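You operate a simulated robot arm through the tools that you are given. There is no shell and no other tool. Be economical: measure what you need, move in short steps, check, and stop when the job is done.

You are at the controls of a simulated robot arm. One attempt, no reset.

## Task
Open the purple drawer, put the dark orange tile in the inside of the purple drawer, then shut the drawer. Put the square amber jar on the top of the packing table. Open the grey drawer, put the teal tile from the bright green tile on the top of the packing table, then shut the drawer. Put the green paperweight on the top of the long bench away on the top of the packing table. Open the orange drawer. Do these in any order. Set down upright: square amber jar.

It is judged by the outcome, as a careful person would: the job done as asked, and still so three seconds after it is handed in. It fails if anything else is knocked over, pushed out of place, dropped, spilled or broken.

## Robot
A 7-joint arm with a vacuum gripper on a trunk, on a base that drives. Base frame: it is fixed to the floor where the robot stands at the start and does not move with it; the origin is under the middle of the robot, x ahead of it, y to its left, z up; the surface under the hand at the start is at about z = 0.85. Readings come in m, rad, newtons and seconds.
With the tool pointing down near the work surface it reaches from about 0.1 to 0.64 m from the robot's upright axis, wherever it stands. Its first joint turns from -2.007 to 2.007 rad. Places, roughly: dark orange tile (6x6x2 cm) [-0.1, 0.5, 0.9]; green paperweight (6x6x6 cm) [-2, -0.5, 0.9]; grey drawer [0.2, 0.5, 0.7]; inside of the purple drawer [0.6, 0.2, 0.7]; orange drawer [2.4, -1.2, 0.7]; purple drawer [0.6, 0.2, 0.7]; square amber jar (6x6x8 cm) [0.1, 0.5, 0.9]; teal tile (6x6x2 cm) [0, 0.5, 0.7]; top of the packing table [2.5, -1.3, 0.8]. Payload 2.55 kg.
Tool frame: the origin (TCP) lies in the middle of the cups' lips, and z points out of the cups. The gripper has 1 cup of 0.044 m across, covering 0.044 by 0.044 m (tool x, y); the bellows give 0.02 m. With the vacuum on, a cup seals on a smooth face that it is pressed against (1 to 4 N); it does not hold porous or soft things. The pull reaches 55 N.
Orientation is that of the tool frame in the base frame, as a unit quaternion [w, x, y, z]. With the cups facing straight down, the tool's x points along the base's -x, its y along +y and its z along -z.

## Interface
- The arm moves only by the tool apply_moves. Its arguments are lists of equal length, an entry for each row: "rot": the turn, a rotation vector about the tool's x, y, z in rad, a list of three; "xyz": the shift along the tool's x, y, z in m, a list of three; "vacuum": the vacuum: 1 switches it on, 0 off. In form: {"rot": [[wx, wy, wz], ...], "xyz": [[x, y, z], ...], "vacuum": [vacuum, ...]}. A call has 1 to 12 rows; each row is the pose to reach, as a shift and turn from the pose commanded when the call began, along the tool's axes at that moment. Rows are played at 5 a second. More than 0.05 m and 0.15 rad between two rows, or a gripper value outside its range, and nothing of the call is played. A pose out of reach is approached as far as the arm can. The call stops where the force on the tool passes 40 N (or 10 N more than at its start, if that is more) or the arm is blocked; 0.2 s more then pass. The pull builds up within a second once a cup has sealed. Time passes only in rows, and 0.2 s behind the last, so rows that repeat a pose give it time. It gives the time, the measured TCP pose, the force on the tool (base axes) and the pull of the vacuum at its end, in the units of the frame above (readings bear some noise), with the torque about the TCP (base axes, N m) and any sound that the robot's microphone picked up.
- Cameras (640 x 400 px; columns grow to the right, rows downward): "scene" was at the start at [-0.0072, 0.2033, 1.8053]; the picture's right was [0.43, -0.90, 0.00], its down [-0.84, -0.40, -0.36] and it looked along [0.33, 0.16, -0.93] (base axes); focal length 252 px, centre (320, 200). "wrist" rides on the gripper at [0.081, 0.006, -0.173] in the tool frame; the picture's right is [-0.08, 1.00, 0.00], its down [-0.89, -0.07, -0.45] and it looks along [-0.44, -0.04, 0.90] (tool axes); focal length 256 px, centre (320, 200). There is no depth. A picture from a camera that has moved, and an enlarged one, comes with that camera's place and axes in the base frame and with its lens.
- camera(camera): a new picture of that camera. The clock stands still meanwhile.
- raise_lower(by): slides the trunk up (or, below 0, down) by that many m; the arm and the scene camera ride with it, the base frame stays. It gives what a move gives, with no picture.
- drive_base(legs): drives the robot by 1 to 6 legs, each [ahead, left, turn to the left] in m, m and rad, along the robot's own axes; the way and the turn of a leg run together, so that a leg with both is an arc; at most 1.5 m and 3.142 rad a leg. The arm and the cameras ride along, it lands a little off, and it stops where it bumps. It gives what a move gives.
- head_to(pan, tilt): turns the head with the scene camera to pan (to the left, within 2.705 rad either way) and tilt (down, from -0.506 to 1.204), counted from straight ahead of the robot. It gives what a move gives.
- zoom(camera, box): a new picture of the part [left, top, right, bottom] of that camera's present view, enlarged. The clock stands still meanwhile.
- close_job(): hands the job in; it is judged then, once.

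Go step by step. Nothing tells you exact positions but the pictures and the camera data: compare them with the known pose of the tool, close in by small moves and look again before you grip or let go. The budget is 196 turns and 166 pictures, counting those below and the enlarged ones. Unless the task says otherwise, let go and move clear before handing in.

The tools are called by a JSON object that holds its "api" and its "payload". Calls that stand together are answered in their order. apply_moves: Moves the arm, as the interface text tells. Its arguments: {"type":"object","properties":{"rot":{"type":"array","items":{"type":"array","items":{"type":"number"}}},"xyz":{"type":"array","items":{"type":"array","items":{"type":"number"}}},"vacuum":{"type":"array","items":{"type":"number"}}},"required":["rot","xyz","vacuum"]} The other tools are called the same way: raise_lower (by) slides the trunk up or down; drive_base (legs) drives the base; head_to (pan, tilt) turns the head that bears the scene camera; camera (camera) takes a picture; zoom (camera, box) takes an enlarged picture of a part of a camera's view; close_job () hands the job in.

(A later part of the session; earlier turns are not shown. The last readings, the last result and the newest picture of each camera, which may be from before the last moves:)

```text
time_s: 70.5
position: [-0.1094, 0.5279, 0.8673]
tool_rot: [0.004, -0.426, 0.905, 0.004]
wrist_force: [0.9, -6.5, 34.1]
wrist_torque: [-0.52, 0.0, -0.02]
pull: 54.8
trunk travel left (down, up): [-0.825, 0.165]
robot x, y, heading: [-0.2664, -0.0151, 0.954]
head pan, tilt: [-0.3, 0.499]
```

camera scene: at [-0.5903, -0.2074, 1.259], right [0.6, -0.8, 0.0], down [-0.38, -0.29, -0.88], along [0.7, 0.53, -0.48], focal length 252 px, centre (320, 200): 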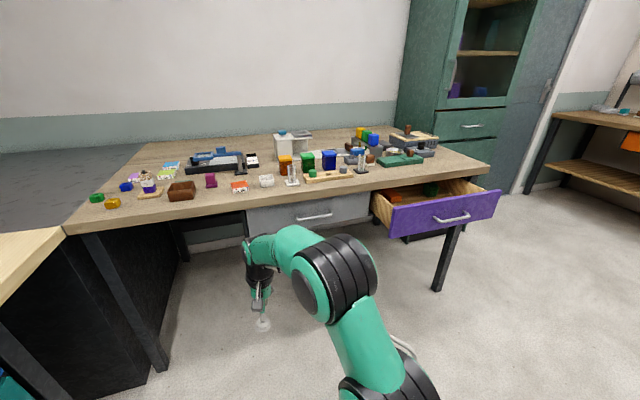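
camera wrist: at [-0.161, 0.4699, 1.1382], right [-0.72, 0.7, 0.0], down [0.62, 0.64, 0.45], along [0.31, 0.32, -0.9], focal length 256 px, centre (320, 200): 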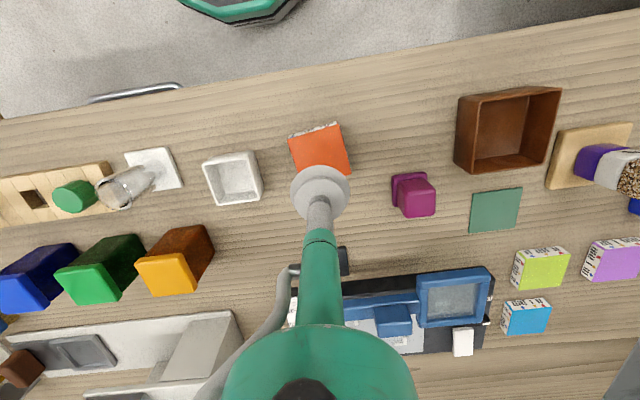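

The tile is held. I lift it well clear, then drive back and to the right so it hangs over the open purple drawer.

{"api": "apply_moves", "payload": {"rot": [[0, 0, 0], [0, 0, 0], [0, 0, 0], [0, 0, 0], [0, 0, 0]], "xyz": [[0, 0, -0.02], [0, 0, -0.06], [0, 0, -0.1], [0, 0, -0.14], [0, 0, -0.18]], "vacuum": [1, 1, 1, 1, 1]}}

{"api": "drive_base", "payload": {"legs": [[-0.14, 0, 0], [0, -0.745, 0]]}}

{"api": "camera", "payload": {"camera": "wrist"}}

```text
time_s: 71.7
position: [-0.1066, 0.5257, 1.041]
tool_rot: [-0.001, -0.426, 0.905, 0.0]
wrist_force: [-0.7, -0.3, -1.6]
wrist_torque: [0.01, 0.01, 0.0]
pull: 55.0
trunk travel left (down, up): [-0.825, 0.165]
robot x, y, heading: [-0.2675, -0.0147, 0.953]
head pan, tilt: [-0.3, 0.499]
```

```text
time_s: 76.6
position: [0.4025, -0.0035, 1.0412]
tool_rot: [0.0, -0.43, 0.903, 0.001]
wrist_force: [0.9, 0.0, -1.8]
wrist_torque: [0.01, -0.04, -0.02]
pull: 55.0
trunk travel left (down, up): [-0.825, 0.165]
robot x, y, heading: [0.2458, -0.5466, 0.958]
head pan, tilt: [-0.3, 0.499]
```

```text
133 pictures are left
camera wrist: at [0.3481, -0.0641, 1.2122], right [-0.72, 0.69, 0.0], down [0.62, 0.65, 0.45], along [0.31, 0.32, -0.9], focal length 256 px, centre (320, 200)
```

wrist: 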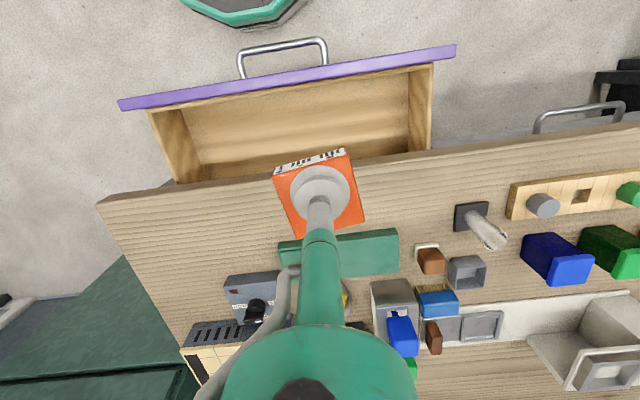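

The tile hangs over the open part of the drawer, which is clear there. I shift 1 cm toward me and lower it between the front panel and the bench edge.

{"api": "apply_moves", "payload": {"rot": [[0, 0, 0], [0, 0, 0], [0, 0, 0], [0, 0, 0], [0, 0, 0], [0, 0, 0], [0, 0, 0]], "xyz": [[0.01, 0, 0.04], [0.01, 0, 0.08], [0.01, 0, 0.12], [0.01, 0, 0.15], [0.01, 0, 0.18], [0.01, 0, 0.21], [0.01, 0, 0.23]], "vacuum": [1, 1, 1, 1, 1, 1, 1]}}

{"api": "camera", "payload": {"camera": "wrist"}}

```text
time_s: 78.2
position: [0.3948, -0.0121, 0.812]
tool_rot: [0.0, -0.43, 0.903, 0.001]
wrist_force: [0.2, -0.6, -1.2]
wrist_torque: [0.02, 0.05, 0.02]
pull: 54.5
trunk travel left (down, up): [-0.825, 0.165]
robot x, y, heading: [0.2455, -0.5436, 0.96]
head pan, tilt: [-0.3, 0.499]
```

```text
132 pictures are left
camera wrist: at [0.3406, -0.072, 0.982], right [-0.72, 0.69, 0.0], down [0.62, 0.65, 0.45], along [0.31, 0.32, -0.9], focal length 256 px, centre (320, 200)
```

wrist: 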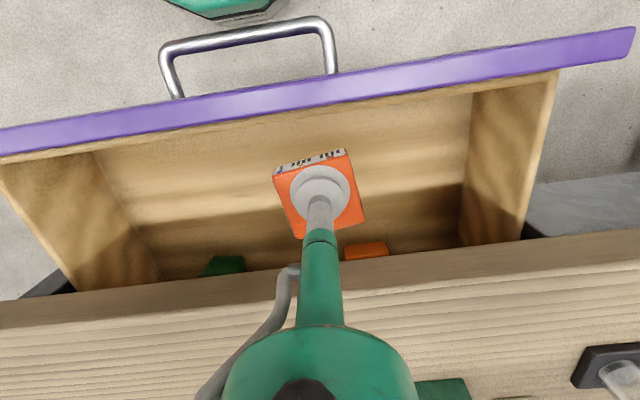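

The tile sits well between the panel and the bench edge. I continue down gently.

{"api": "apply_moves", "payload": {"rot": [[0, 0, 0], [0, 0, 0], [0, 0, 0], [0, 0, 0], [0, 0, 0]], "xyz": [[0, 0, 0.03], [0, 0, 0.06], [0, 0, 0.075], [0, 0, 0.083], [0, 0, 0.088]], "vacuum": [1, 1, 1, 1, 1]}}

```text
time_s: 79.4
position: [0.398, -0.0116, 0.7203]
tool_rot: [-0.001, -0.429, 0.903, 0.0]
wrist_force: [-0.4, -0.3, -1.3]
wrist_torque: [-0.01, 0.0, 0.01]
pull: 54.6
trunk travel left (down, up): [-0.825, 0.165]
robot x, y, heading: [0.2461, -0.5428, 0.961]
head pan, tilt: [-0.3, 0.499]
```

{"api": "apply_moves", "payload": {"rot": [[0, 0, 0], [0, 0, 0], [0, 0, 0]], "xyz": [[0, 0, 0.004], [0, 0, 0.008], [0, 0, 0.012]], "vacuum": [1, 1, 1]}}

{"api": "camera", "payload": {"camera": "wrist"}}

```text
time_s: 80.2
position: [0.3953, -0.0099, 0.7103]
tool_rot: [0.0, -0.429, 0.903, 0.001]
wrist_force: [0.2, 0.1, -1.3]
wrist_torque: [0.01, 0.03, 0.01]
pull: 54.5
trunk travel left (down, up): [-0.825, 0.165]
robot x, y, heading: [0.246, -0.5452, 0.954]
head pan, tilt: [-0.3, 0.499]
```

```text
131 pictures are left
camera wrist: at [0.3411, -0.07, 0.8818], right [-0.72, 0.69, 0.0], down [0.62, 0.65, 0.45], along [0.31, 0.32, -0.9], focal length 256 px, centre (320, 200)
```

wrist: 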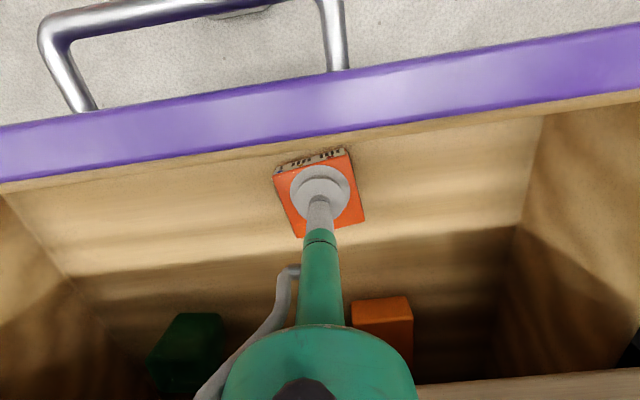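

Still hanging; the floor must be a bit lower. I go on in 3–4 mm steps.

{"api": "apply_moves", "payload": {"rot": [[0, 0, 0], [0, 0, 0], [0, 0, 0], [0, 0, 0]], "xyz": [[0, 0, 0.003], [0, 0, 0.006], [0, 0, 0.009], [0, 0, 0.011]], "vacuum": [1, 1, 1, 1]}}

```text
time_s: 81.2
position: [0.3978, -0.0083, 0.7055]
tool_rot: [0.003, -0.428, 0.904, 0.004]
wrist_force: [0.7, -0.2, 21.3]
wrist_torque: [-0.34, -0.01, 0.0]
pull: 54.9
trunk travel left (down, up): [-0.825, 0.165]
robot x, y, heading: [0.245, -0.5464, 0.966]
head pan, tilt: [-0.3, 0.499]
```

Contact with the drawer floor. I release and lift straight up.

{"api": "apply_moves", "payload": {"rot": [[0, 0, 0], [0, 0, 0], [0, 0, 0], [0, 0, 0], [0, 0, 0], [0, 0, 0], [0, 0, 0]], "xyz": [[0, 0, -0.004], [0, 0, -0.004], [0, 0, -0.004], [0, 0, -0.01], [0, 0, -0.03], [0, 0, -0.07], [0, 0, -0.11]], "vacuum": [0, 0, 0, 0, 0, 0, 0]}}

{"api": "camera", "payload": {"camera": "wrist"}}

```text
time_s: 82.8
position: [0.3969, -0.0131, 0.8091]
tool_rot: [-0.001, -0.429, 0.903, -0.001]
wrist_force: [-0.5, 0.0, -0.1]
wrist_torque: [0.01, 0.0, 0.02]
pull: 0.0
trunk travel left (down, up): [-0.825, 0.165]
robot x, y, heading: [0.2446, -0.546, 0.961]
head pan, tilt: [-0.3, 0.499]
```

```text
130 pictures are left
camera wrist: at [0.342, -0.0724, 0.9804], right [-0.72, 0.69, 0.0], down [0.62, 0.65, 0.44], along [0.31, 0.32, -0.9], focal length 256 px, centre (320, 200)
```

wrist: 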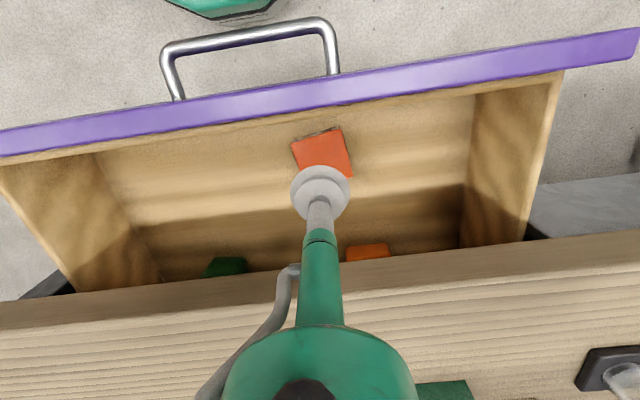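

The tile lies in the drawer. Next I lift clear, back off to the free spot on the left, and turn the tool horizontal again, to push this drawer shut and then open the grey one.

{"api": "apply_moves", "payload": {"rot": [[0, 0, 0], [0, 0, 0], [0, 0, 0], [0, 0, 0], [0, 0, 0], [0, 0, 0], [0, 0, 0]], "xyz": [[0, 0, -0.04], [0, 0, -0.08], [0, 0, -0.12], [0, 0, -0.16], [0, 0, -0.2], [0, 0, -0.24], [0, 0, -0.28]], "vacuum": [0, 0, 0, 0, 0, 0, 0]}}

{"api": "drive_base", "payload": {"legs": [[-0.22, 0, 0], [0, 0.72, 0], [0, 0, 0.055]]}}

{"api": "raise_lower", "payload": {"by": -0.4}}

{"api": "raise_lower", "payload": {"by": -0.1}}

{"api": "camera", "payload": {"camera": "scene"}}

```text
time_s: 84.4
position: [0.3959, -0.014, 1.0823]
tool_rot: [0.0, -0.43, 0.903, 0.001]
wrist_force: [0.0, 0.1, -0.2]
wrist_torque: [-0.06, -0.05, -0.01]
pull: 0.0
out of reach, approached as far as the arm can: row 7
trunk travel left (down, up): [-0.825, 0.165]
robot x, y, heading: [0.2448, -0.5461, 0.955]
head pan, tilt: [-0.3, 0.499]
```

```text
time_s: 90.1
position: [-0.3583, 0.2434, 1.0822]
tool_rot: [0.0, -0.448, 0.894, 0.001]
wrist_force: [-0.7, 0.6, -0.5]
wrist_torque: [0.02, -0.02, 0.01]
pull: 0.1
trunk travel left (down, up): [-0.825, 0.165]
robot x, y, heading: [-0.4843, -0.2894, 1.0]
head pan, tilt: [-0.3, 0.499]
```

```text
time_s: 93.9
position: [-0.3578, 0.2431, 0.682]
tool_rot: [-0.001, -0.447, 0.894, 0.001]
wrist_force: [-0.6, 0.7, -0.2]
wrist_torque: [0.03, -0.01, -0.01]
pull: 0.0
trunk travel left (down, up): [-0.425, 0.565]
robot x, y, heading: [-0.4848, -0.2905, 1.002]
head pan, tilt: [-0.3, 0.499]
```

```text
time_s: 95.3
position: [-0.3582, 0.2425, 0.5814]
tool_rot: [0.0, -0.448, 0.894, 0.001]
wrist_force: [-0.2, 0.7, -0.8]
wrist_torque: [-0.01, 0.02, -0.01]
pull: 0.1
trunk travel left (down, up): [-0.325, 0.665]
robot x, y, heading: [-0.4866, -0.2906, 0.996]
head pan, tilt: [-0.3, 0.499]
```

```text
129 pictures are left
camera scene: at [-0.5951, -0.1866, 1.259], right [0.65, -0.76, 0.0], down [-0.37, -0.31, -0.88], along [0.67, 0.57, -0.48], focal length 252 px, centre (320, 200)
```

scene: 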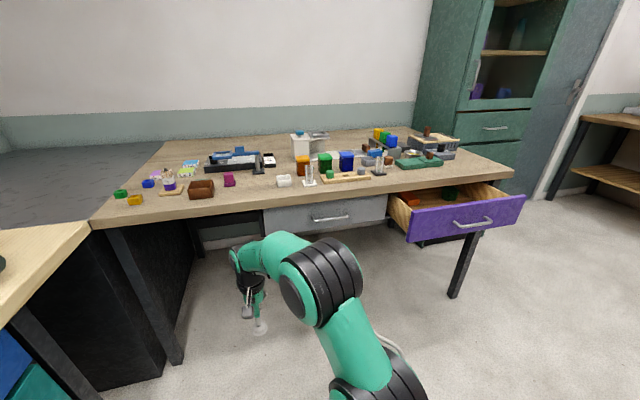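

Now the tool goes horizontal by the reverse of the earlier motion.

{"api": "apply_moves", "payload": {"rot": [[0, -0.14, 0], [0, -0.28, 0], [0, -0.42, 0], [0, -0.56, 0], [0, -0.7, 0], [0, -0.84, 0], [0, -0.98, 0], [0, -1.12, 0], [0, -1.26, 0], [0, -1.4, 0], [0, -1.53, 0], [0, -1.57, 0]], "xyz": [[-0.011, -0.01, -0.015], [-0.022, -0.02, -0.03], [-0.033, -0.03, -0.045], [-0.044, -0.04, -0.06], [-0.055, -0.05, -0.075], [-0.066, -0.06, -0.09], [-0.077, -0.07, -0.105], [-0.088, -0.08, -0.12], [-0.099, -0.09, -0.135], [-0.11, -0.1, -0.15], [-0.12, -0.11, -0.165], [-0.12, -0.11, -0.17]], "vacuum": [0, 0, 0, 0, 0, 0, 0, 0, 0, 0, 0, 0]}}

```text
time_s: 97.9
position: [-0.1944, 0.2784, 0.757]
tool_rot: [0.63, -0.318, 0.634, 0.317]
wrist_force: [-0.1, 0.1, 0.5]
wrist_torque: [0.0, -0.01, 0.0]
pull: 0.0
out of reach, approached as far as the arm can: row 12
trunk travel left (down, up): [-0.325, 0.665]
robot x, y, heading: [-0.4837, -0.2923, 1.003]
head pan, tilt: [-0.3, 0.499]
```

The tool is level at n 0.11. I retract slightly and slide right to face the purple front beside its handle.

{"api": "apply_moves", "payload": {"rot": [[0, 0, 0], [0, 0, 0]], "xyz": [[0, 0, -0.025], [0, 0, -0.05]], "vacuum": [0, 0]}}

{"api": "drive_base", "payload": {"legs": [[0, -0.52, 0]]}}

{"api": "camera", "payload": {"camera": "scene"}}

```text
time_s: 98.5
position: [-0.1944, 0.2767, 0.7566]
tool_rot: [0.63, -0.317, 0.634, 0.316]
wrist_force: [-0.4, 0.0, -0.4]
wrist_torque: [-0.01, 0.01, -0.02]
pull: 0.1
out of reach, approached as far as the arm can: row 1, 2
trunk travel left (down, up): [-0.325, 0.665]
robot x, y, heading: [-0.4879, -0.293, 0.997]
head pan, tilt: [-0.3, 0.499]
```

```text
time_s: 101.4
position: [0.2374, -0.0005, 0.7583]
tool_rot: [0.631, -0.315, 0.636, 0.313]
wrist_force: [0.3, -0.2, -0.5]
wrist_torque: [0.02, -0.02, 0.0]
pull: 0.1
trunk travel left (down, up): [-0.325, 0.665]
robot x, y, heading: [-0.0579, -0.5682, 0.996]
head pan, tilt: [-0.3, 0.499]
```

```text
128 pictures are left
camera scene: at [-0.167, -0.4613, 1.259], right [0.64, -0.77, 0.0], down [-0.37, -0.31, -0.88], along [0.67, 0.56, -0.48], focal length 252 px, centre (320, 200)
```

scene: 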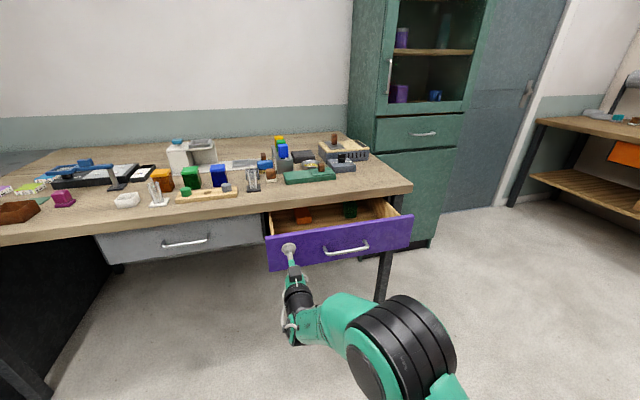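

The cup is right at the purple front. I push it shut slowly.

{"api": "apply_moves", "payload": {"rot": [[0, 0, 0], [0, 0, 0], [0, 0, 0], [0, 0, 0], [0, 0, 0], [0, 0, 0], [0, 0, 0], [0, 0, 0], [0, 0, 0], [0, 0, 0], [0, 0, 0], [0, 0, 0]], "xyz": [[0, 0, 0.01], [0, 0, 0.02], [0, 0, 0.035], [0, 0, 0.05], [0, 0, 0.065], [0, 0, 0.08], [0, 0, 0.095], [0, 0, 0.11], [0, 0, 0.125], [0, 0, 0.14], [0, 0, 0.155], [0, 0, 0.165]], "vacuum": [0, 0, 0, 0, 0, 0, 0, 0, 0, 0, 0, 0]}}

{"api": "camera", "payload": {"camera": "scene"}}

```text
time_s: 104.0
position: [0.3381, 0.1336, 0.7553]
tool_rot: [0.631, -0.316, 0.636, 0.314]
wrist_force: [-0.2, -0.7, 0.4]
wrist_torque: [0.01, 0.02, -0.01]
pull: 0.1
trunk travel left (down, up): [-0.325, 0.665]
robot x, y, heading: [-0.0599, -0.5672, 0.997]
head pan, tilt: [-0.3, 0.499]
```

```text
127 pictures are left
camera scene: at [-0.1669, -0.4613, 1.259], right [0.64, -0.77, 0.0], down [-0.37, -0.31, -0.88], along [0.67, 0.56, -0.48], focal length 252 px, centre (320, 200)
```

scene: 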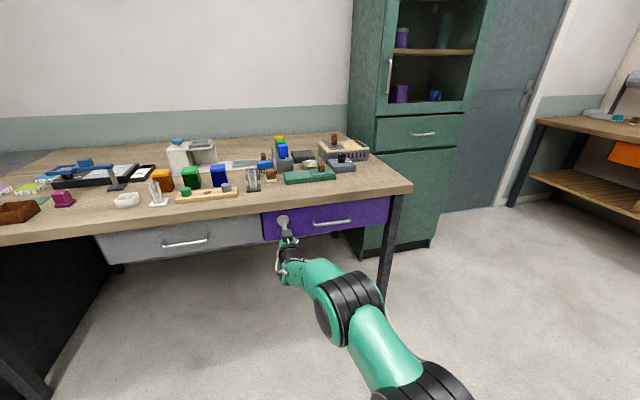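

Almost shut; I push the last bit until the force rises, then take a look.

{"api": "apply_moves", "payload": {"rot": [[0, 0, 0], [0, 0, 0], [0, 0, 0], [0, 0, 0], [0, 0, 0]], "xyz": [[0, 0, 0.004], [0, 0, 0.008], [0, 0, 0.012], [0, 0, 0.016], [0, 0, 0.02]], "vacuum": [0, 0, 0, 0, 0]}}

{"api": "zoom", "payload": {"camera": "scene", "box": [220, 170, 420, 280]}}

```text
time_s: 105.2
position: [0.3476, 0.1477, 0.7563]
tool_rot: [0.63, -0.316, 0.636, 0.314]
wrist_force: [-2.6, -2.8, -0.8]
wrist_torque: [0.08, 0.02, -0.05]
pull: 0.0
trunk travel left (down, up): [-0.325, 0.665]
robot x, y, heading: [-0.0572, -0.5672, 0.996]
head pan, tilt: [-0.3, 0.499]
```

```text
3.20 times, centred on (320, 225) of scene
camera zoom: at [-0.1672, -0.4615, 1.259], right [0.64, -0.77, 0.0], down [-0.37, -0.31, -0.88], along [0.67, 0.56, -0.48], focal length 805 px, centre (320, 120)
```

zoom: 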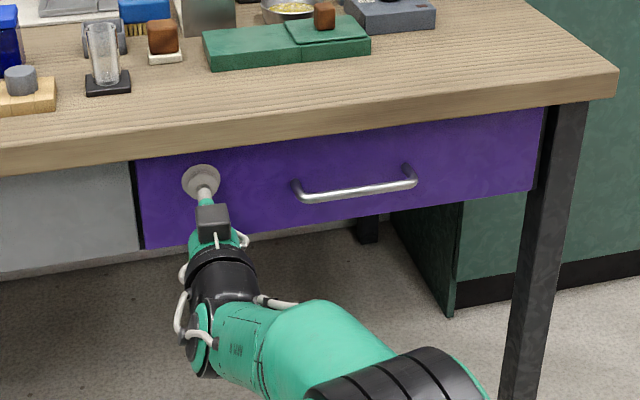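

The purple drawer is shut flush with its neighbour. I retract and slide left to face the grey front left of its handle.

{"api": "apply_moves", "payload": {"rot": [[0, 0, 0], [0, 0, 0], [0, 0, 0], [0, 0, 0]], "xyz": [[0, 0, -0.03], [0, 0, -0.06], [0, 0, -0.09], [0, 0, -0.12]], "vacuum": [0, 0, 0, 0]}}

{"api": "drive_base", "payload": {"legs": [[0, 0.495, 0]]}}

{"api": "camera", "payload": {"camera": "wrist"}}

```text
time_s: 106.2
position: [0.2768, 0.051, 0.7596]
tool_rot: [0.63, -0.316, 0.636, 0.314]
wrist_force: [0.3, -0.5, -0.3]
wrist_torque: [-0.01, -0.02, 0.05]
pull: 0.1
trunk travel left (down, up): [-0.325, 0.665]
robot x, y, heading: [-0.0568, -0.5715, 0.995]
head pan, tilt: [-0.3, 0.499]
```

```text
time_s: 109.1
position: [-0.1367, 0.3186, 0.7589]
tool_rot: [0.63, -0.317, 0.635, 0.315]
wrist_force: [0.2, 0.5, -0.4]
wrist_torque: [-0.03, 0.03, 0.03]
pull: 0.1
trunk travel left (down, up): [-0.325, 0.665]
robot x, y, heading: [-0.465, -0.299, 1.001]
head pan, tilt: [-0.3, 0.499]
```

```text
125 pictures are left
camera wrist: at [-0.2447, 0.184, 0.678], right [-0.8, 0.6, 0.08], down [-0.21, -0.39, 0.9], along [0.57, 0.7, 0.44], focal length 256 px, centre (320, 200)
```

wrist: 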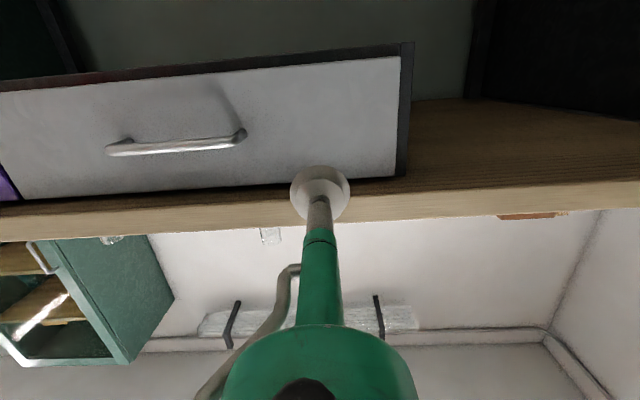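

The cup faces the grey front left of the handle. I advance with the vacuum on.

{"api": "apply_moves", "payload": {"rot": [[0, 0, 0], [0, 0, 0], [0, 0, 0], [0, 0, 0], [0, 0, 0], [0, 0, 0], [0, 0, 0], [0, 0, 0]], "xyz": [[0.012, 0, 0.04], [0.012, 0, 0.08], [0.012, 0, 0.105], [0.012, 0, 0.115], [0.012, 0, 0.122], [0.012, 0, 0.129], [0.012, 0, 0.135], [0.012, 0, 0.135]], "vacuum": [1, 1, 1, 1, 1, 1, 1, 1]}}

```text
time_s: 110.9
position: [-0.0566, 0.4261, 0.748]
tool_rot: [0.63, -0.316, 0.635, 0.316]
wrist_force: [-7.4, -19.9, 1.9]
wrist_torque: [0.17, -0.2, 0.69]
pull: 55.1
trunk travel left (down, up): [-0.325, 0.665]
robot x, y, heading: [-0.4725, -0.304, 0.999]
head pan, tilt: [-0.3, 0.499]
```

Sealed. I pull the grey drawer out by the arm first, then by backing the base.

{"api": "apply_moves", "payload": {"rot": [[0, 0, 0], [0, 0, 0], [0, 0, 0], [0, 0, 0], [0, 0, 0], [0, 0, 0], [0, 0, 0], [0, 0, 0]], "xyz": [[0, 0, -0.01], [0, 0, -0.02], [0, 0, -0.035], [0, 0, -0.05], [0, 0, -0.07], [0, 0, -0.09], [0, 0, -0.11], [0, 0, -0.13]], "vacuum": [1, 1, 1, 1, 1, 1, 1, 1]}}

{"api": "drive_base", "payload": {"legs": [[-0.11, -0.006, 0]]}}

{"api": "camera", "payload": {"camera": "scene"}}

```text
time_s: 112.7
position: [-0.1312, 0.3211, 0.7489]
tool_rot: [0.631, -0.313, 0.636, 0.315]
wrist_force: [17.4, -13.2, 4.9]
wrist_torque: [0.01, -0.22, 0.65]
pull: 55.4
trunk travel left (down, up): [-0.325, 0.665]
robot x, y, heading: [-0.4681, -0.3023, 1.006]
head pan, tilt: [-0.3, 0.499]
```

```text
time_s: 114.0
position: [-0.1954, 0.2283, 0.7496]
tool_rot: [0.63, -0.321, 0.632, 0.317]
wrist_force: [-21.0, 12.6, 3.1]
wrist_torque: [0.19, 0.07, -0.3]
pull: 55.1
trunk travel left (down, up): [-0.325, 0.665]
robot x, y, heading: [-0.5262, -0.3988, 0.999]
head pan, tilt: [-0.3, 0.499]
```

```text
124 pictures are left
camera scene: at [-0.6382, -0.2928, 1.2587], right [0.64, -0.76, 0.0], down [-0.36, -0.31, -0.88], along [0.67, 0.57, -0.48], focal length 252 px, centre (320, 200)
```

scene: 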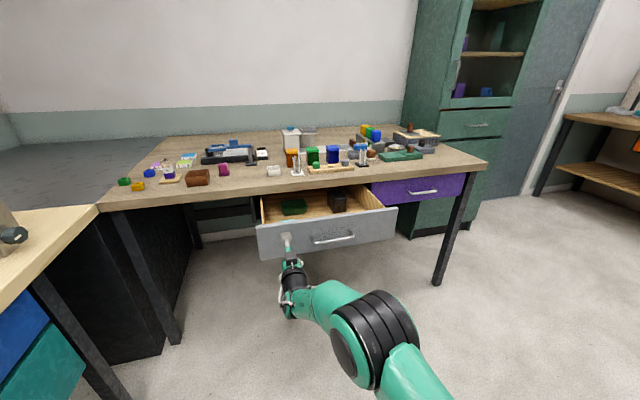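

The grey drawer is open by about 24 cm. I release it and look inside.

{"api": "apply_moves", "payload": {"rot": [[0, 0, 0], [0, 0, 0], [0, 0, 0], [0, 0, 0]], "xyz": [[0, 0, 0], [0, 0, 0], [0, 0, 0], [0, 0, -0.02]], "vacuum": [0, 0, 0, 0]}}

{"api": "zoom", "payload": {"camera": "scene", "box": [240, 170, 420, 280]}}

{"api": "zoom", "payload": {"camera": "scene", "box": [110, 135, 300, 215]}}

```text
time_s: 115.0
position: [-0.2054, 0.212, 0.7476]
tool_rot: [0.629, -0.322, 0.632, 0.318]
wrist_force: [0.2, 0.8, -0.3]
wrist_torque: [0.02, -0.02, 0.01]
pull: 0.1
trunk travel left (down, up): [-0.325, 0.665]
robot x, y, heading: [-0.526, -0.3997, 0.997]
head pan, tilt: [-0.3, 0.499]
```

```text
3.56 times, centred on (330, 225) of scene
camera zoom: at [-0.6354, -0.2934, 1.259], right [0.64, -0.76, 0.0], down [-0.37, -0.31, -0.88], along [0.67, 0.57, -0.48], focal length 894 px, centre (284, 111)
```

zoom: 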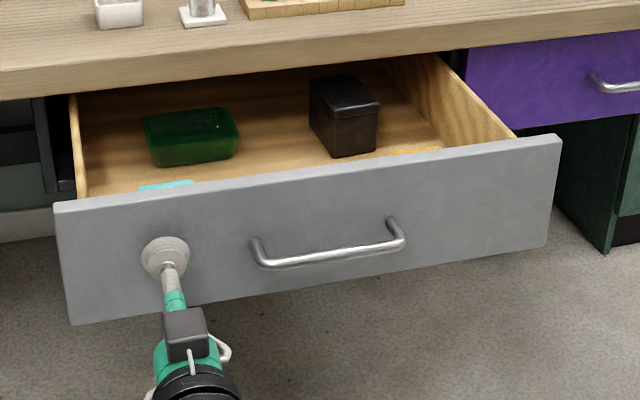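

```text
3.37 times, centred on (205, 175) of scene
camera zoom: at [-0.6354, -0.2934, 1.259], right [0.64, -0.76, 0.0], down [-0.37, -0.31, -0.88], along [0.67, 0.57, -0.48], focal length 847 px, centre (707, 284)
```

zoom: 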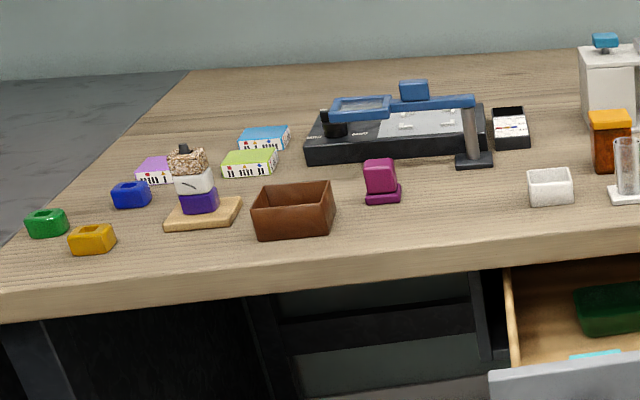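

The teal tile shows at the drawer's front left. I back off slightly, turn the tool down and raise the trunk.

{"api": "drive_base", "payload": {"legs": [[-0.05, 0, 0]]}}

{"api": "apply_moves", "payload": {"rot": [[0, 0.14, 0], [0, 0.28, 0], [0, 0.42, 0], [0, 0.56, 0], [0, 0.7, 0], [0, 0.84, 0], [0, 0.98, 0], [0, 1.12, 0], [0, 1.26, 0], [0, 1.4, 0], [0, 1.5, 0], [0, 1.565, 0]], "xyz": [[0.014, 0.01, -0.01], [0.028, 0.02, -0.02], [0.042, 0.03, -0.03], [0.056, 0.04, -0.04], [0.07, 0.05, -0.05], [0.084, 0.06, -0.06], [0.098, 0.07, -0.07], [0.112, 0.08, -0.08], [0.126, 0.09, -0.09], [0.14, 0.1, -0.1], [0.15, 0.1, -0.11], [0.15, 0.1, -0.12]], "vacuum": [0, 0, 0, 0, 0, 0, 0, 0, 0, 0, 0, 0]}}

{"api": "raise_lower", "payload": {"by": 0.4}}

{"api": "raise_lower", "payload": {"by": 0.1}}

{"api": "camera", "payload": {"camera": "wrist"}}

```text
time_s: 115.9
position: [-0.2312, 0.1717, 0.7491]
tool_rot: [0.629, -0.321, 0.633, 0.317]
wrist_force: [0.2, -0.8, 0.2]
wrist_torque: [0.03, 0.01, -0.01]
pull: 0.1
trunk travel left (down, up): [-0.325, 0.665]
robot x, y, heading: [-0.5556, -0.4356, 1.0]
head pan, tilt: [-0.3, 0.499]
```

```text
time_s: 118.5
position: [-0.3868, 0.1113, 0.5762]
tool_rot: [0.01, -0.45, 0.893, 0.008]
wrist_force: [-0.3, 0.3, 0.7]
wrist_torque: [-0.05, -0.01, 0.02]
pull: 0.1
out of reach, approached as far as the arm can: row 11, 12
trunk travel left (down, up): [-0.325, 0.665]
robot x, y, heading: [-0.5572, -0.4402, 1.002]
head pan, tilt: [-0.3, 0.499]
```

```text
time_s: 122.3
position: [-0.3857, 0.1113, 0.9754]
tool_rot: [0.011, -0.451, 0.892, 0.007]
wrist_force: [0.2, -0.5, 0.7]
wrist_torque: [-0.02, -0.03, 0.01]
pull: 0.1
trunk travel left (down, up): [-0.725, 0.265]
robot x, y, heading: [-0.5547, -0.4435, 0.999]
head pan, tilt: [-0.3, 0.499]
```

```text
time_s: 123.6
position: [-0.3863, 0.1108, 1.0762]
tool_rot: [0.01, -0.451, 0.892, 0.008]
wrist_force: [-1.2, 0.3, 0.1]
wrist_torque: [0.0, -0.02, -0.01]
pull: 0.0
trunk travel left (down, up): [-0.825, 0.165]
robot x, y, heading: [-0.5525, -0.4407, 0.998]
head pan, tilt: [-0.3, 0.499]
```

```text
121 pictures are left
camera wrist: at [-0.4405, 0.0456, 1.2451], right [-0.76, 0.66, 0.0], down [0.58, 0.67, 0.47], along [0.3, 0.36, -0.88], focal length 256 px, centre (320, 200)
```

wrist: 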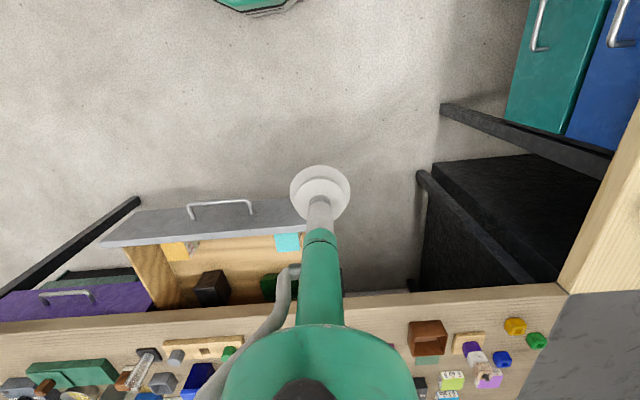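

The teal tile is at about (-0.12, 0.30), at the drawer's front. I drive so the cup comes over it.

{"api": "drive_base", "payload": {"legs": [[0.28, -0.12, 0]]}}

{"api": "camera", "payload": {"camera": "wrist"}}

```text
time_s: 125.7
position: [-0.138, 0.2756, 1.0762]
tool_rot: [0.01, -0.453, 0.892, 0.007]
wrist_force: [0.8, -0.1, -0.5]
wrist_torque: [-0.01, 0.01, -0.03]
pull: 0.0
trunk travel left (down, up): [-0.825, 0.165]
robot x, y, heading: [-0.3003, -0.2756, 1.003]
head pan, tilt: [-0.3, 0.499]
```

```text
120 pictures are left
camera wrist: at [-0.1915, 0.2106, 1.2451], right [-0.76, 0.65, 0.01], down [0.58, 0.67, 0.47], along [0.3, 0.36, -0.88], focal length 256 px, centre (320, 200)
```

wrist: 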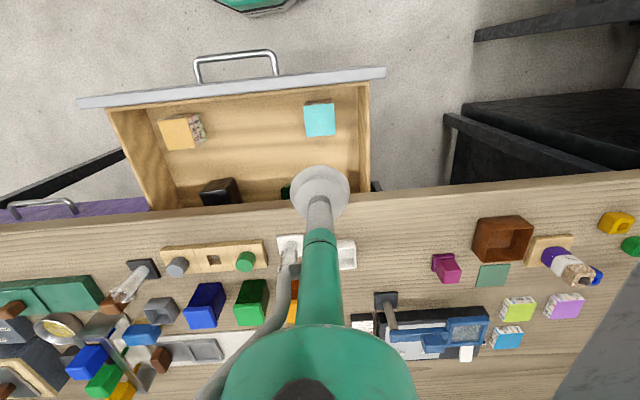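

I check the teal tile closely before gripping: whether it lies on the bright green tile.

{"api": "zoom", "payload": {"camera": "wrist", "box": [270, 80, 370, 150]}}

```text
5.71 times, centred on (320, 115) of wrist
camera zoom: at [-0.1915, 0.2106, 1.2451], right [-0.76, 0.65, 0.01], down [0.58, 0.67, 0.47], along [0.3, 0.36, -0.88], focal length 1463 px, centre (320, 686)
```

zoom: 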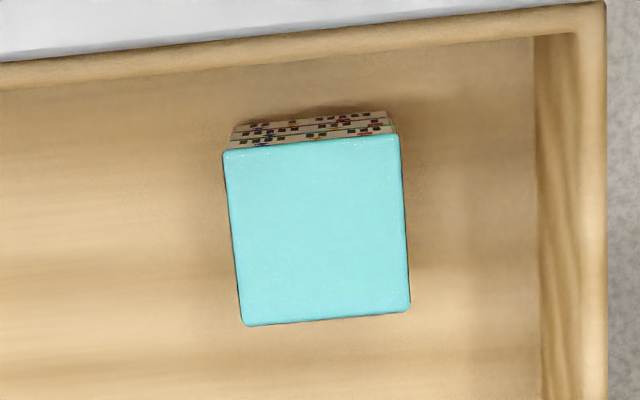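

It is a stack of two: teal on top of bright green. I level the tool and descend over the teal tile.

{"api": "apply_moves", "payload": {"rot": [[0, 0.012, 0], [0, 0.024, 0], [0, 0.024, 0], [0, 0.024, 0], [0, 0.024, 0], [0, 0.024, 0]], "xyz": [[-0.003, 0, 0.045], [-0.007, 0.001, 0.09], [-0.007, 0.001, 0.135], [-0.007, 0.001, 0.18], [-0.007, 0.001, 0.22], [-0.007, 0.001, 0.26]], "vacuum": [0, 0, 0, 0, 0, 0]}}

{"api": "camera", "payload": {"camera": "wrist"}}

```text
time_s: 127.1
position: [-0.1356, 0.2872, 0.8142]
tool_rot: [0.0, -0.453, 0.892, 0.002]
wrist_force: [0.0, 0.3, -0.1]
wrist_torque: [0.01, -0.01, -0.03]
pull: 0.0
trunk travel left (down, up): [-0.825, 0.165]
robot x, y, heading: [-0.3025, -0.275, 1.001]
head pan, tilt: [-0.3, 0.499]
```

```text
118 pictures are left
camera wrist: at [-0.1852, 0.2246, 0.9844], right [-0.76, 0.65, 0.0], down [0.58, 0.68, 0.45], along [0.29, 0.34, -0.89], focal length 256 px, centre (320, 200)
```

wrist: 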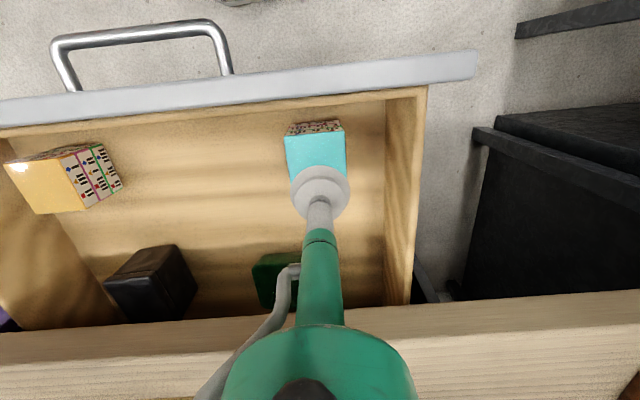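

Alignment is within a centimetre; I correct by 6 mm and descend with the vacuum on.

{"api": "apply_moves", "payload": {"rot": [[0, 0, 0], [0, 0, 0], [0, 0, 0], [0, 0, 0], [0, 0, 0], [0, 0, 0], [0, 0, 0]], "xyz": [[-0.003, -0.006, 0.03], [-0.003, -0.006, 0.06], [-0.003, -0.006, 0.075], [-0.003, -0.006, 0.082], [-0.003, -0.006, 0.087], [-0.003, -0.006, 0.092], [-0.003, -0.006, 0.092]], "vacuum": [1, 1, 1, 1, 1, 1, 1]}}

```text
time_s: 128.3
position: [-0.1215, 0.2985, 0.7387]
tool_rot: [0.009, -0.452, 0.892, 0.011]
wrist_force: [4.0, -1.4, 15.4]
wrist_torque: [-0.7, 0.06, 0.17]
pull: 54.8
trunk travel left (down, up): [-0.825, 0.165]
robot x, y, heading: [-0.2994, -0.2745, 1.002]
head pan, tilt: [-0.3, 0.499]
stopped in row 5: the force on the tool passed its limit at 40 N (the readings are from after the stop); the commanded pose is now the measured one
```

The force limit tripped at z 0.739, yet the cup has sealed. I look before lifting.

{"api": "camera", "payload": {"camera": "wrist"}}

{"api": "head_to", "payload": {"pan": 0.0, "tilt": 1.0}}

{"api": "camera", "payload": {"camera": "scene"}}

```text
117 pictures are left
camera wrist: at [-0.1735, 0.2326, 0.9082], right [-0.76, 0.65, 0.01], down [0.58, 0.67, 0.47], along [0.3, 0.36, -0.88], focal length 256 px, centre (320, 200)
```

wrist: 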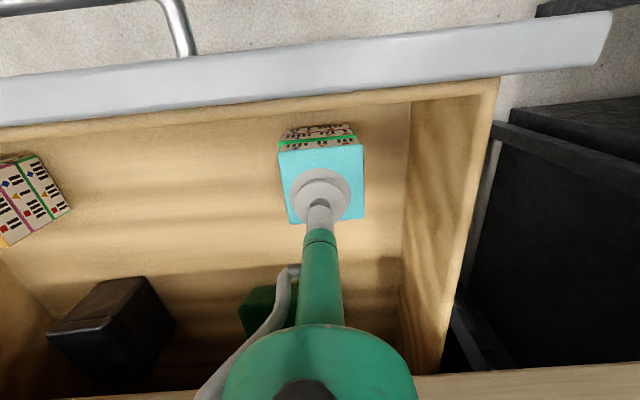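

```text
time_s: 129.2
position: [-0.1238, 0.2958, 0.7376]
tool_rot: [0.006, -0.452, 0.892, 0.008]
wrist_force: [0.9, -0.1, 14.5]
wrist_torque: [-0.36, 0.02, 0.04]
pull: 54.9
trunk travel left (down, up): [-0.825, 0.165]
robot x, y, heading: [-0.302, -0.2772, 1.007]
head pan, tilt: [0.0, 1.0]
```

```text
116 pictures are left
camera scene: at [-0.4443, -0.1724, 1.7181], right [0.84, -0.54, 0.0], down [-0.45, -0.71, -0.54], along [0.29, 0.46, -0.84], focal length 252 px, centre (320, 200)
```

scene: 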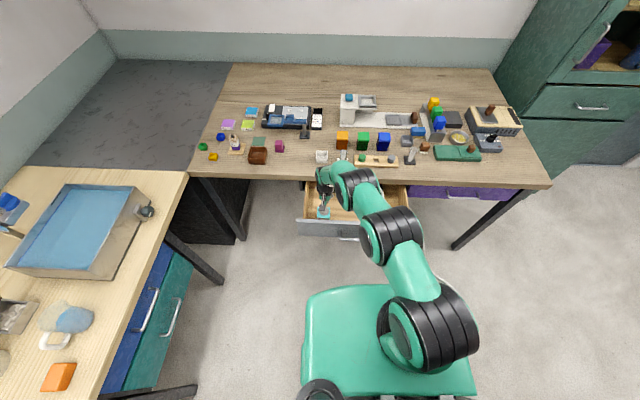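

The cup is on the teal tile, sealed. I lift gently.

{"api": "apply_moves", "payload": {"rot": [[0, 0, 0], [0, 0, 0], [0, 0, 0], [0, 0, 0], [0, 0, 0]], "xyz": [[0, 0, -0.01], [0, 0, -0.025], [0, 0, -0.045], [0, 0, -0.07], [0, 0, -0.1]], "vacuum": [1, 1, 1, 1, 1]}}

{"api": "camera", "payload": {"camera": "wrist"}}

```text
time_s: 130.4
position: [-0.1217, 0.2924, 0.8344]
tool_rot: [0.006, -0.452, 0.892, 0.007]
wrist_force: [0.2, -0.1, -0.9]
wrist_torque: [0.01, 0.02, -0.01]
pull: 54.6
trunk travel left (down, up): [-0.825, 0.165]
robot x, y, heading: [-0.3011, -0.2775, 0.99]
head pan, tilt: [0.0, 1.0]
```

```text
115 pictures are left
camera wrist: at [-0.1742, 0.2271, 1.0046], right [-0.76, 0.65, 0.01], down [0.58, 0.67, 0.46], along [0.29, 0.35, -0.89], focal length 256 px, centre (320, 200)
```

wrist: 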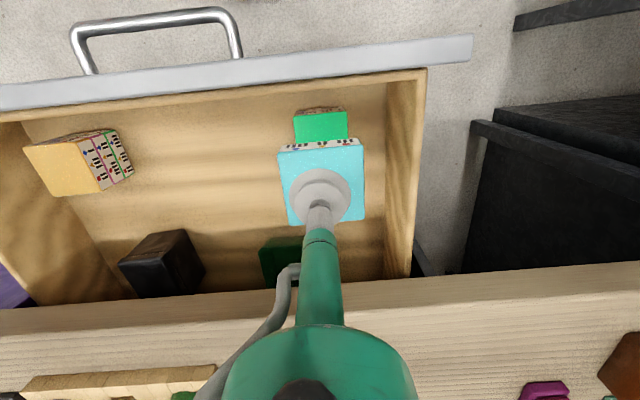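

The teal tile is off the bright green one, which stays put. I lift higher and drive over to the packing table with it.

{"api": "apply_moves", "payload": {"rot": [[0, 0, 0], [0, 0, 0], [0, 0, 0], [0, 0, 0], [0, 0, 0], [0, 0, 0]], "xyz": [[0, 0, -0.04], [0, 0, -0.08], [0, 0, -0.12], [0, 0, -0.16], [0, 0, -0.2], [0, 0, -0.24]], "vacuum": [1, 1, 1, 1, 1, 1]}}

{"api": "drive_base", "payload": {"legs": [[0, -1.3, 0], [0, 0, -1.615], [0.35, 0, 0]]}}

{"api": "head_to", "payload": {"pan": 0.0, "tilt": 0.7}}

{"api": "camera", "payload": {"camera": "scene"}}

```text
time_s: 131.8
position: [-0.131, 0.2737, 1.0651]
tool_rot: [0.004, -0.452, 0.892, 0.004]
wrist_force: [0.1, -2.4, -4.1]
wrist_torque: [0.19, -0.09, -0.01]
pull: 55.2
out of reach, approached as far as the arm can: row 6
trunk travel left (down, up): [-0.825, 0.165]
robot x, y, heading: [-0.2987, -0.2745, 1.002]
head pan, tilt: [0.0, 1.0]
```

```text
time_s: 144.3
position: [1.6176, -1.4638, 1.0665]
tool_rot: [0.01, 0.363, 0.932, 0.0]
wrist_force: [0.0, 0.7, -2.0]
wrist_torque: [0.01, 0.0, 0.03]
pull: 54.7
trunk travel left (down, up): [-0.825, 0.165]
robot x, y, heading: [1.0919, -1.2344, -0.68]
head pan, tilt: [0.0, 1.0]
```

```text
time_s: 145.1
position: [1.6194, -1.4635, 1.0676]
tool_rot: [0.01, 0.363, 0.932, 0.001]
wrist_force: [-0.8, 0.1, -1.2]
wrist_torque: [0.03, 0.0, 0.0]
pull: 54.6
trunk travel left (down, up): [-0.825, 0.165]
robot x, y, heading: [1.0882, -1.23, -0.679]
head pan, tilt: [0.0, 0.7]
```

```text
114 pictures are left
camera scene: at [1.219, -1.1079, 1.7412], right [-0.63, -0.78, 0.0], down [-0.5, 0.41, -0.76], along [0.59, -0.48, -0.64], focal length 252 px, centre (320, 200)
```

scene: 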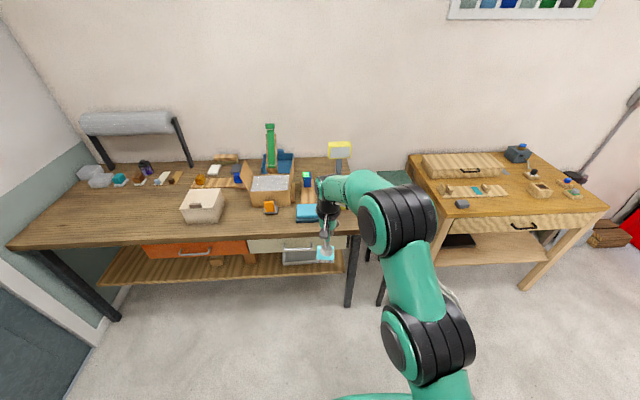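

The packing table is ahead: its left front area is clear, and the orange drawer sits beneath it. I zoom in to measure.

{"api": "zoom", "payload": {"camera": "scene", "box": [10, 120, 270, 280]}}

```text
2.46 times, centred on (140, 200) of scene
camera zoom: at [1.219, -1.1079, 1.7412], right [-0.63, -0.78, 0.0], down [-0.5, 0.41, -0.76], along [0.59, -0.48, -0.64], focal length 619 px, centre (763, 200)
```

zoom: 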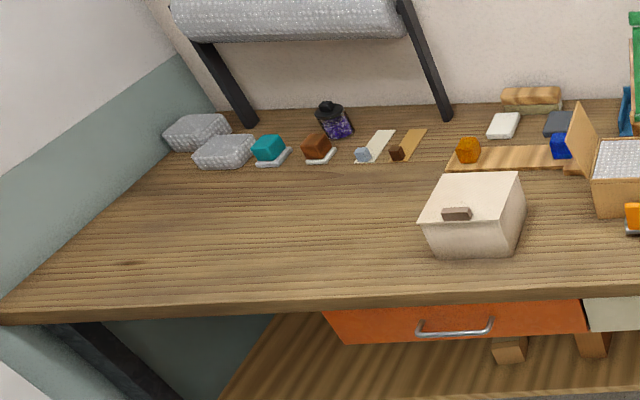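

The clear area is roughly n 0.55–1.05, u 2.5–2.8. I'll set the teal tile at about u 2.6, n 0.80: square up, slide left in front of the table, then go ahead.

{"api": "drive_base", "payload": {"legs": [[0, 0, 0.055], [0.15, 0, 0], [0, 1.0, 0]]}}

{"api": "camera", "payload": {"camera": "scene"}}

{"api": "camera", "payload": {"camera": "wrist"}}

```text
time_s: 151.6
position: [2.3216, -0.7007, 1.0672]
tool_rot: [0.009, 0.324, 0.946, 0.001]
wrist_force: [0.7, 0.1, -0.8]
wrist_torque: [-0.03, 0.01, -0.01]
pull: 55.3
trunk travel left (down, up): [-0.825, 0.165]
robot x, y, heading: [1.772, -0.5139, -0.599]
head pan, tilt: [0.0, 0.7]
```

```text
112 pictures are left
camera scene: at [1.896, -0.3787, 1.7412], right [-0.56, -0.83, 0.0], down [-0.53, 0.36, -0.76], along [0.63, -0.43, -0.64], focal length 252 px, centre (320, 200)
```

scene: 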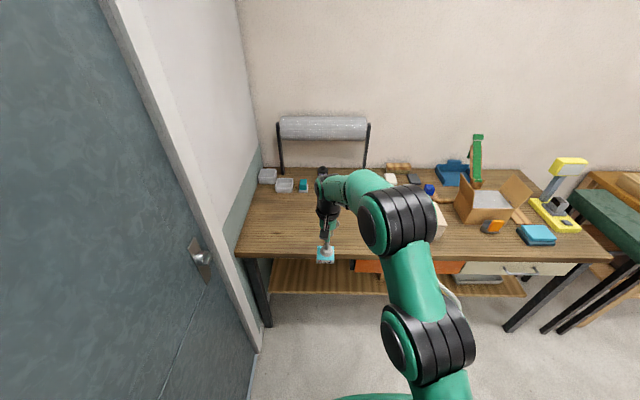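

```text
111 pictures are left
camera wrist: at [2.2608, -0.6458, 1.2368], right [0.68, 0.74, 0.01], down [0.65, -0.6, 0.46], along [0.35, -0.3, -0.89], focal length 256 px, centre (320, 200)
```

wrist: 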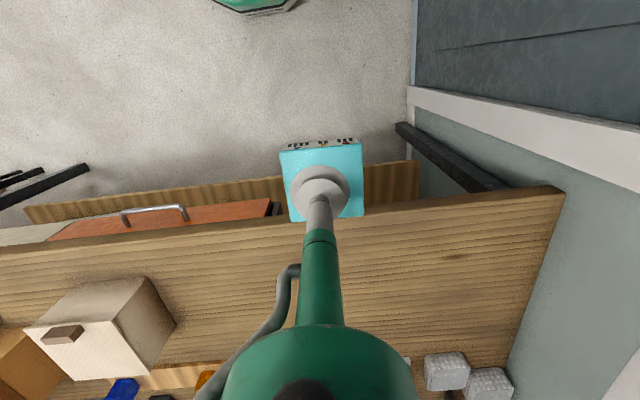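

The spot ahead is empty table. I drive 0.29 m ahead and lower the tile.

{"api": "drive_base", "payload": {"legs": [[0.28, 0, 0]]}}

{"api": "apply_moves", "payload": {"rot": [[0, 0, 0], [0, 0, 0], [0, 0, 0], [0, 0, 0]], "xyz": [[0, 0, 0.045], [0, 0, 0.09], [0, 0, 0.13], [0, 0, 0.15]], "vacuum": [1, 1, 1, 1]}}

{"api": "camera", "payload": {"camera": "wrist"}}

```text
time_s: 153.6
position: [2.5529, -0.857, 1.068]
tool_rot: [0.01, 0.324, 0.946, 0.001]
wrist_force: [0.1, -0.1, -2.1]
wrist_torque: [-0.03, 0.01, 0.02]
pull: 54.4
trunk travel left (down, up): [-0.825, 0.165]
robot x, y, heading: [2.0012, -0.6659, -0.596]
head pan, tilt: [0.0, 0.7]
```

```text
time_s: 154.6
position: [2.556, -0.8615, 0.9155]
tool_rot: [0.01, 0.325, 0.946, 0.001]
wrist_force: [0.7, 0.7, -1.0]
wrist_torque: [-0.01, 0.01, 0.03]
pull: 54.6
trunk travel left (down, up): [-0.825, 0.165]
robot x, y, heading: [2.0029, -0.6677, -0.597]
head pan, tilt: [0.0, 0.7]
```

```text
110 pictures are left
camera wrist: at [2.4941, -0.8062, 1.0854], right [0.67, 0.74, 0.01], down [0.65, -0.6, 0.46], along [0.35, -0.3, -0.89], focal length 256 px, centre (320, 200)
```

wrist: 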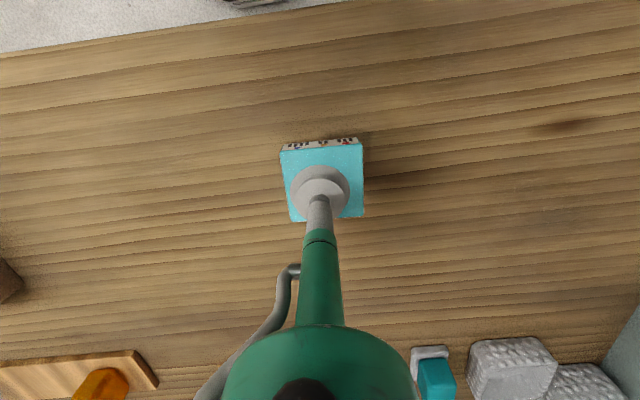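

Clear all round. I lower in small steps until it touches.

{"api": "apply_moves", "payload": {"rot": [[0, 0, 0], [0, 0, 0], [0, 0, 0], [0, 0, 0], [0, 0, 0]], "xyz": [[0, 0, 0.02], [0, 0, 0.035], [0, 0, 0.043], [0, 0, 0.048], [0, 0, 0.052]], "vacuum": [1, 1, 1, 1, 1]}}

```text
time_s: 155.8
position: [2.5548, -0.8592, 0.8692]
tool_rot: [0.013, 0.325, 0.946, 0.001]
wrist_force: [-4.2, 1.4, 20.5]
wrist_torque: [0.08, 0.65, -0.01]
pull: 55.4
trunk travel left (down, up): [-0.825, 0.165]
robot x, y, heading: [2.0013, -0.6702, -0.598]
head pan, tilt: [0.0, 0.7]
```

Touching. I release and rise.

{"api": "apply_moves", "payload": {"rot": [[0, 0, 0], [0, 0, 0], [0, 0, 0], [0, 0, 0], [0, 0, 0], [0, 0, 0], [0, 0, 0], [0, 0, 0]], "xyz": [[0, 0, -0.003], [0, 0, -0.003], [0, 0, -0.003], [0, 0, -0.015], [0, 0, -0.05], [0, 0, -0.09], [0, 0, -0.13], [0, 0, -0.17]], "vacuum": [0, 0, 0, 0, 0, 0, 0, 0]}}

{"api": "camera", "payload": {"camera": "wrist"}}

```text
time_s: 157.6
position: [2.5483, -0.8578, 1.0346]
tool_rot: [0.009, 0.325, 0.946, 0.0]
wrist_force: [0.5, -0.2, -0.7]
wrist_torque: [0.0, -0.02, 0.0]
pull: 0.1
trunk travel left (down, up): [-0.825, 0.165]
robot x, y, heading: [1.9996, -0.6712, -0.592]
head pan, tilt: [0.0, 0.7]
```

```text
109 pictures are left
camera wrist: at [2.4872, -0.8027, 1.2048], right [0.67, 0.74, 0.01], down [0.65, -0.6, 0.46], along [0.35, -0.3, -0.89], focal length 256 px, centre (320, 200)
```

wrist: 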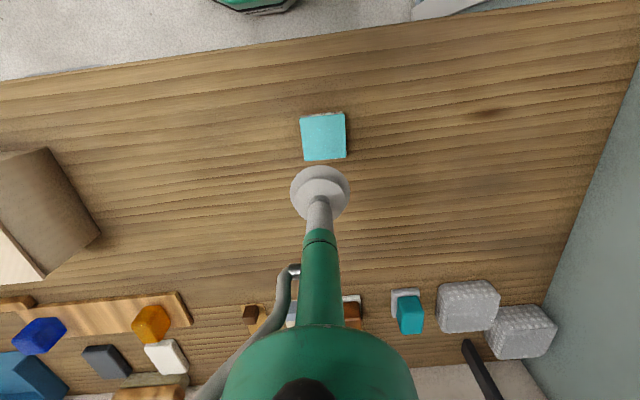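

The teal tile is set down on the packing table. I drive back to the near bench, stopping in front of the open grey drawer with room to spare.

{"api": "drive_base", "payload": {"legs": [[-0.44, 0, 0], [0, -1.0, 0], [0, 0, 1.54], [0, 1.45, 0], [-0.2, 0.27, 0]]}}

{"api": "head_to", "payload": {"pan": 0.0, "tilt": 0.85}}

{"api": "camera", "payload": {"camera": "scene"}}

{"api": "camera", "payload": {"camera": "wrist"}}

```text
time_s: 177.5
position: [-0.1817, 0.212, 1.0355]
tool_rot: [0.007, -0.393, 0.92, 0.006]
wrist_force: [-0.5, 0.0, -0.3]
wrist_torque: [-0.03, -0.03, 0.0]
pull: 0.1
trunk travel left (down, up): [-0.825, 0.165]
robot x, y, heading: [-0.4239, -0.3147, 0.87]
head pan, tilt: [0.0, 0.7]
```

```text
time_s: 178.2
position: [-0.181, 0.2126, 1.0345]
tool_rot: [0.006, -0.392, 0.92, 0.008]
wrist_force: [0.2, -0.1, -0.8]
wrist_torque: [0.03, 0.0, -0.01]
pull: 0.1
trunk travel left (down, up): [-0.825, 0.165]
robot x, y, heading: [-0.4222, -0.3115, 0.87]
head pan, tilt: [0.0, 0.85]
```

```text
108 pictures are left
camera scene: at [-0.5453, -0.1822, 1.7291], right [0.76, -0.64, 0.0], down [-0.48, -0.57, -0.66], along [0.43, 0.51, -0.75], focal length 252 px, centre (320, 200)
```

scene: 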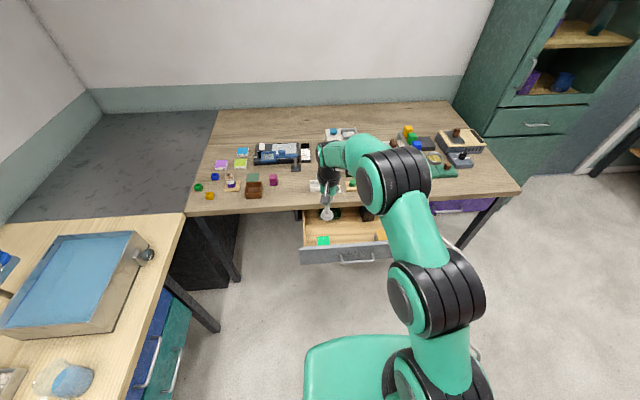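

```text
107 pictures are left
camera wrist: at [-0.241, 0.1549, 1.204], right [-0.67, 0.75, 0.01], down [0.67, 0.59, 0.46], along [0.34, 0.31, -0.89], focal length 256 px, centre (320, 200)
```

wrist: 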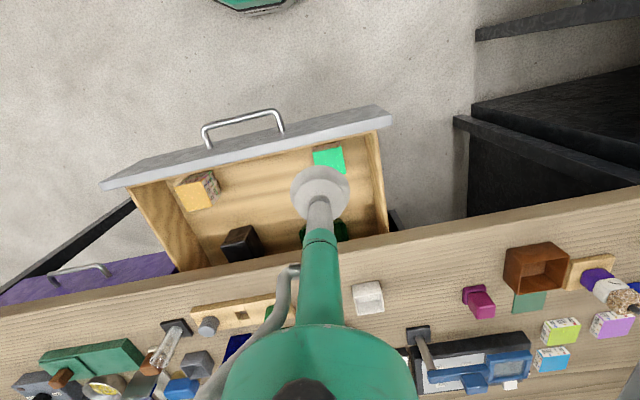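

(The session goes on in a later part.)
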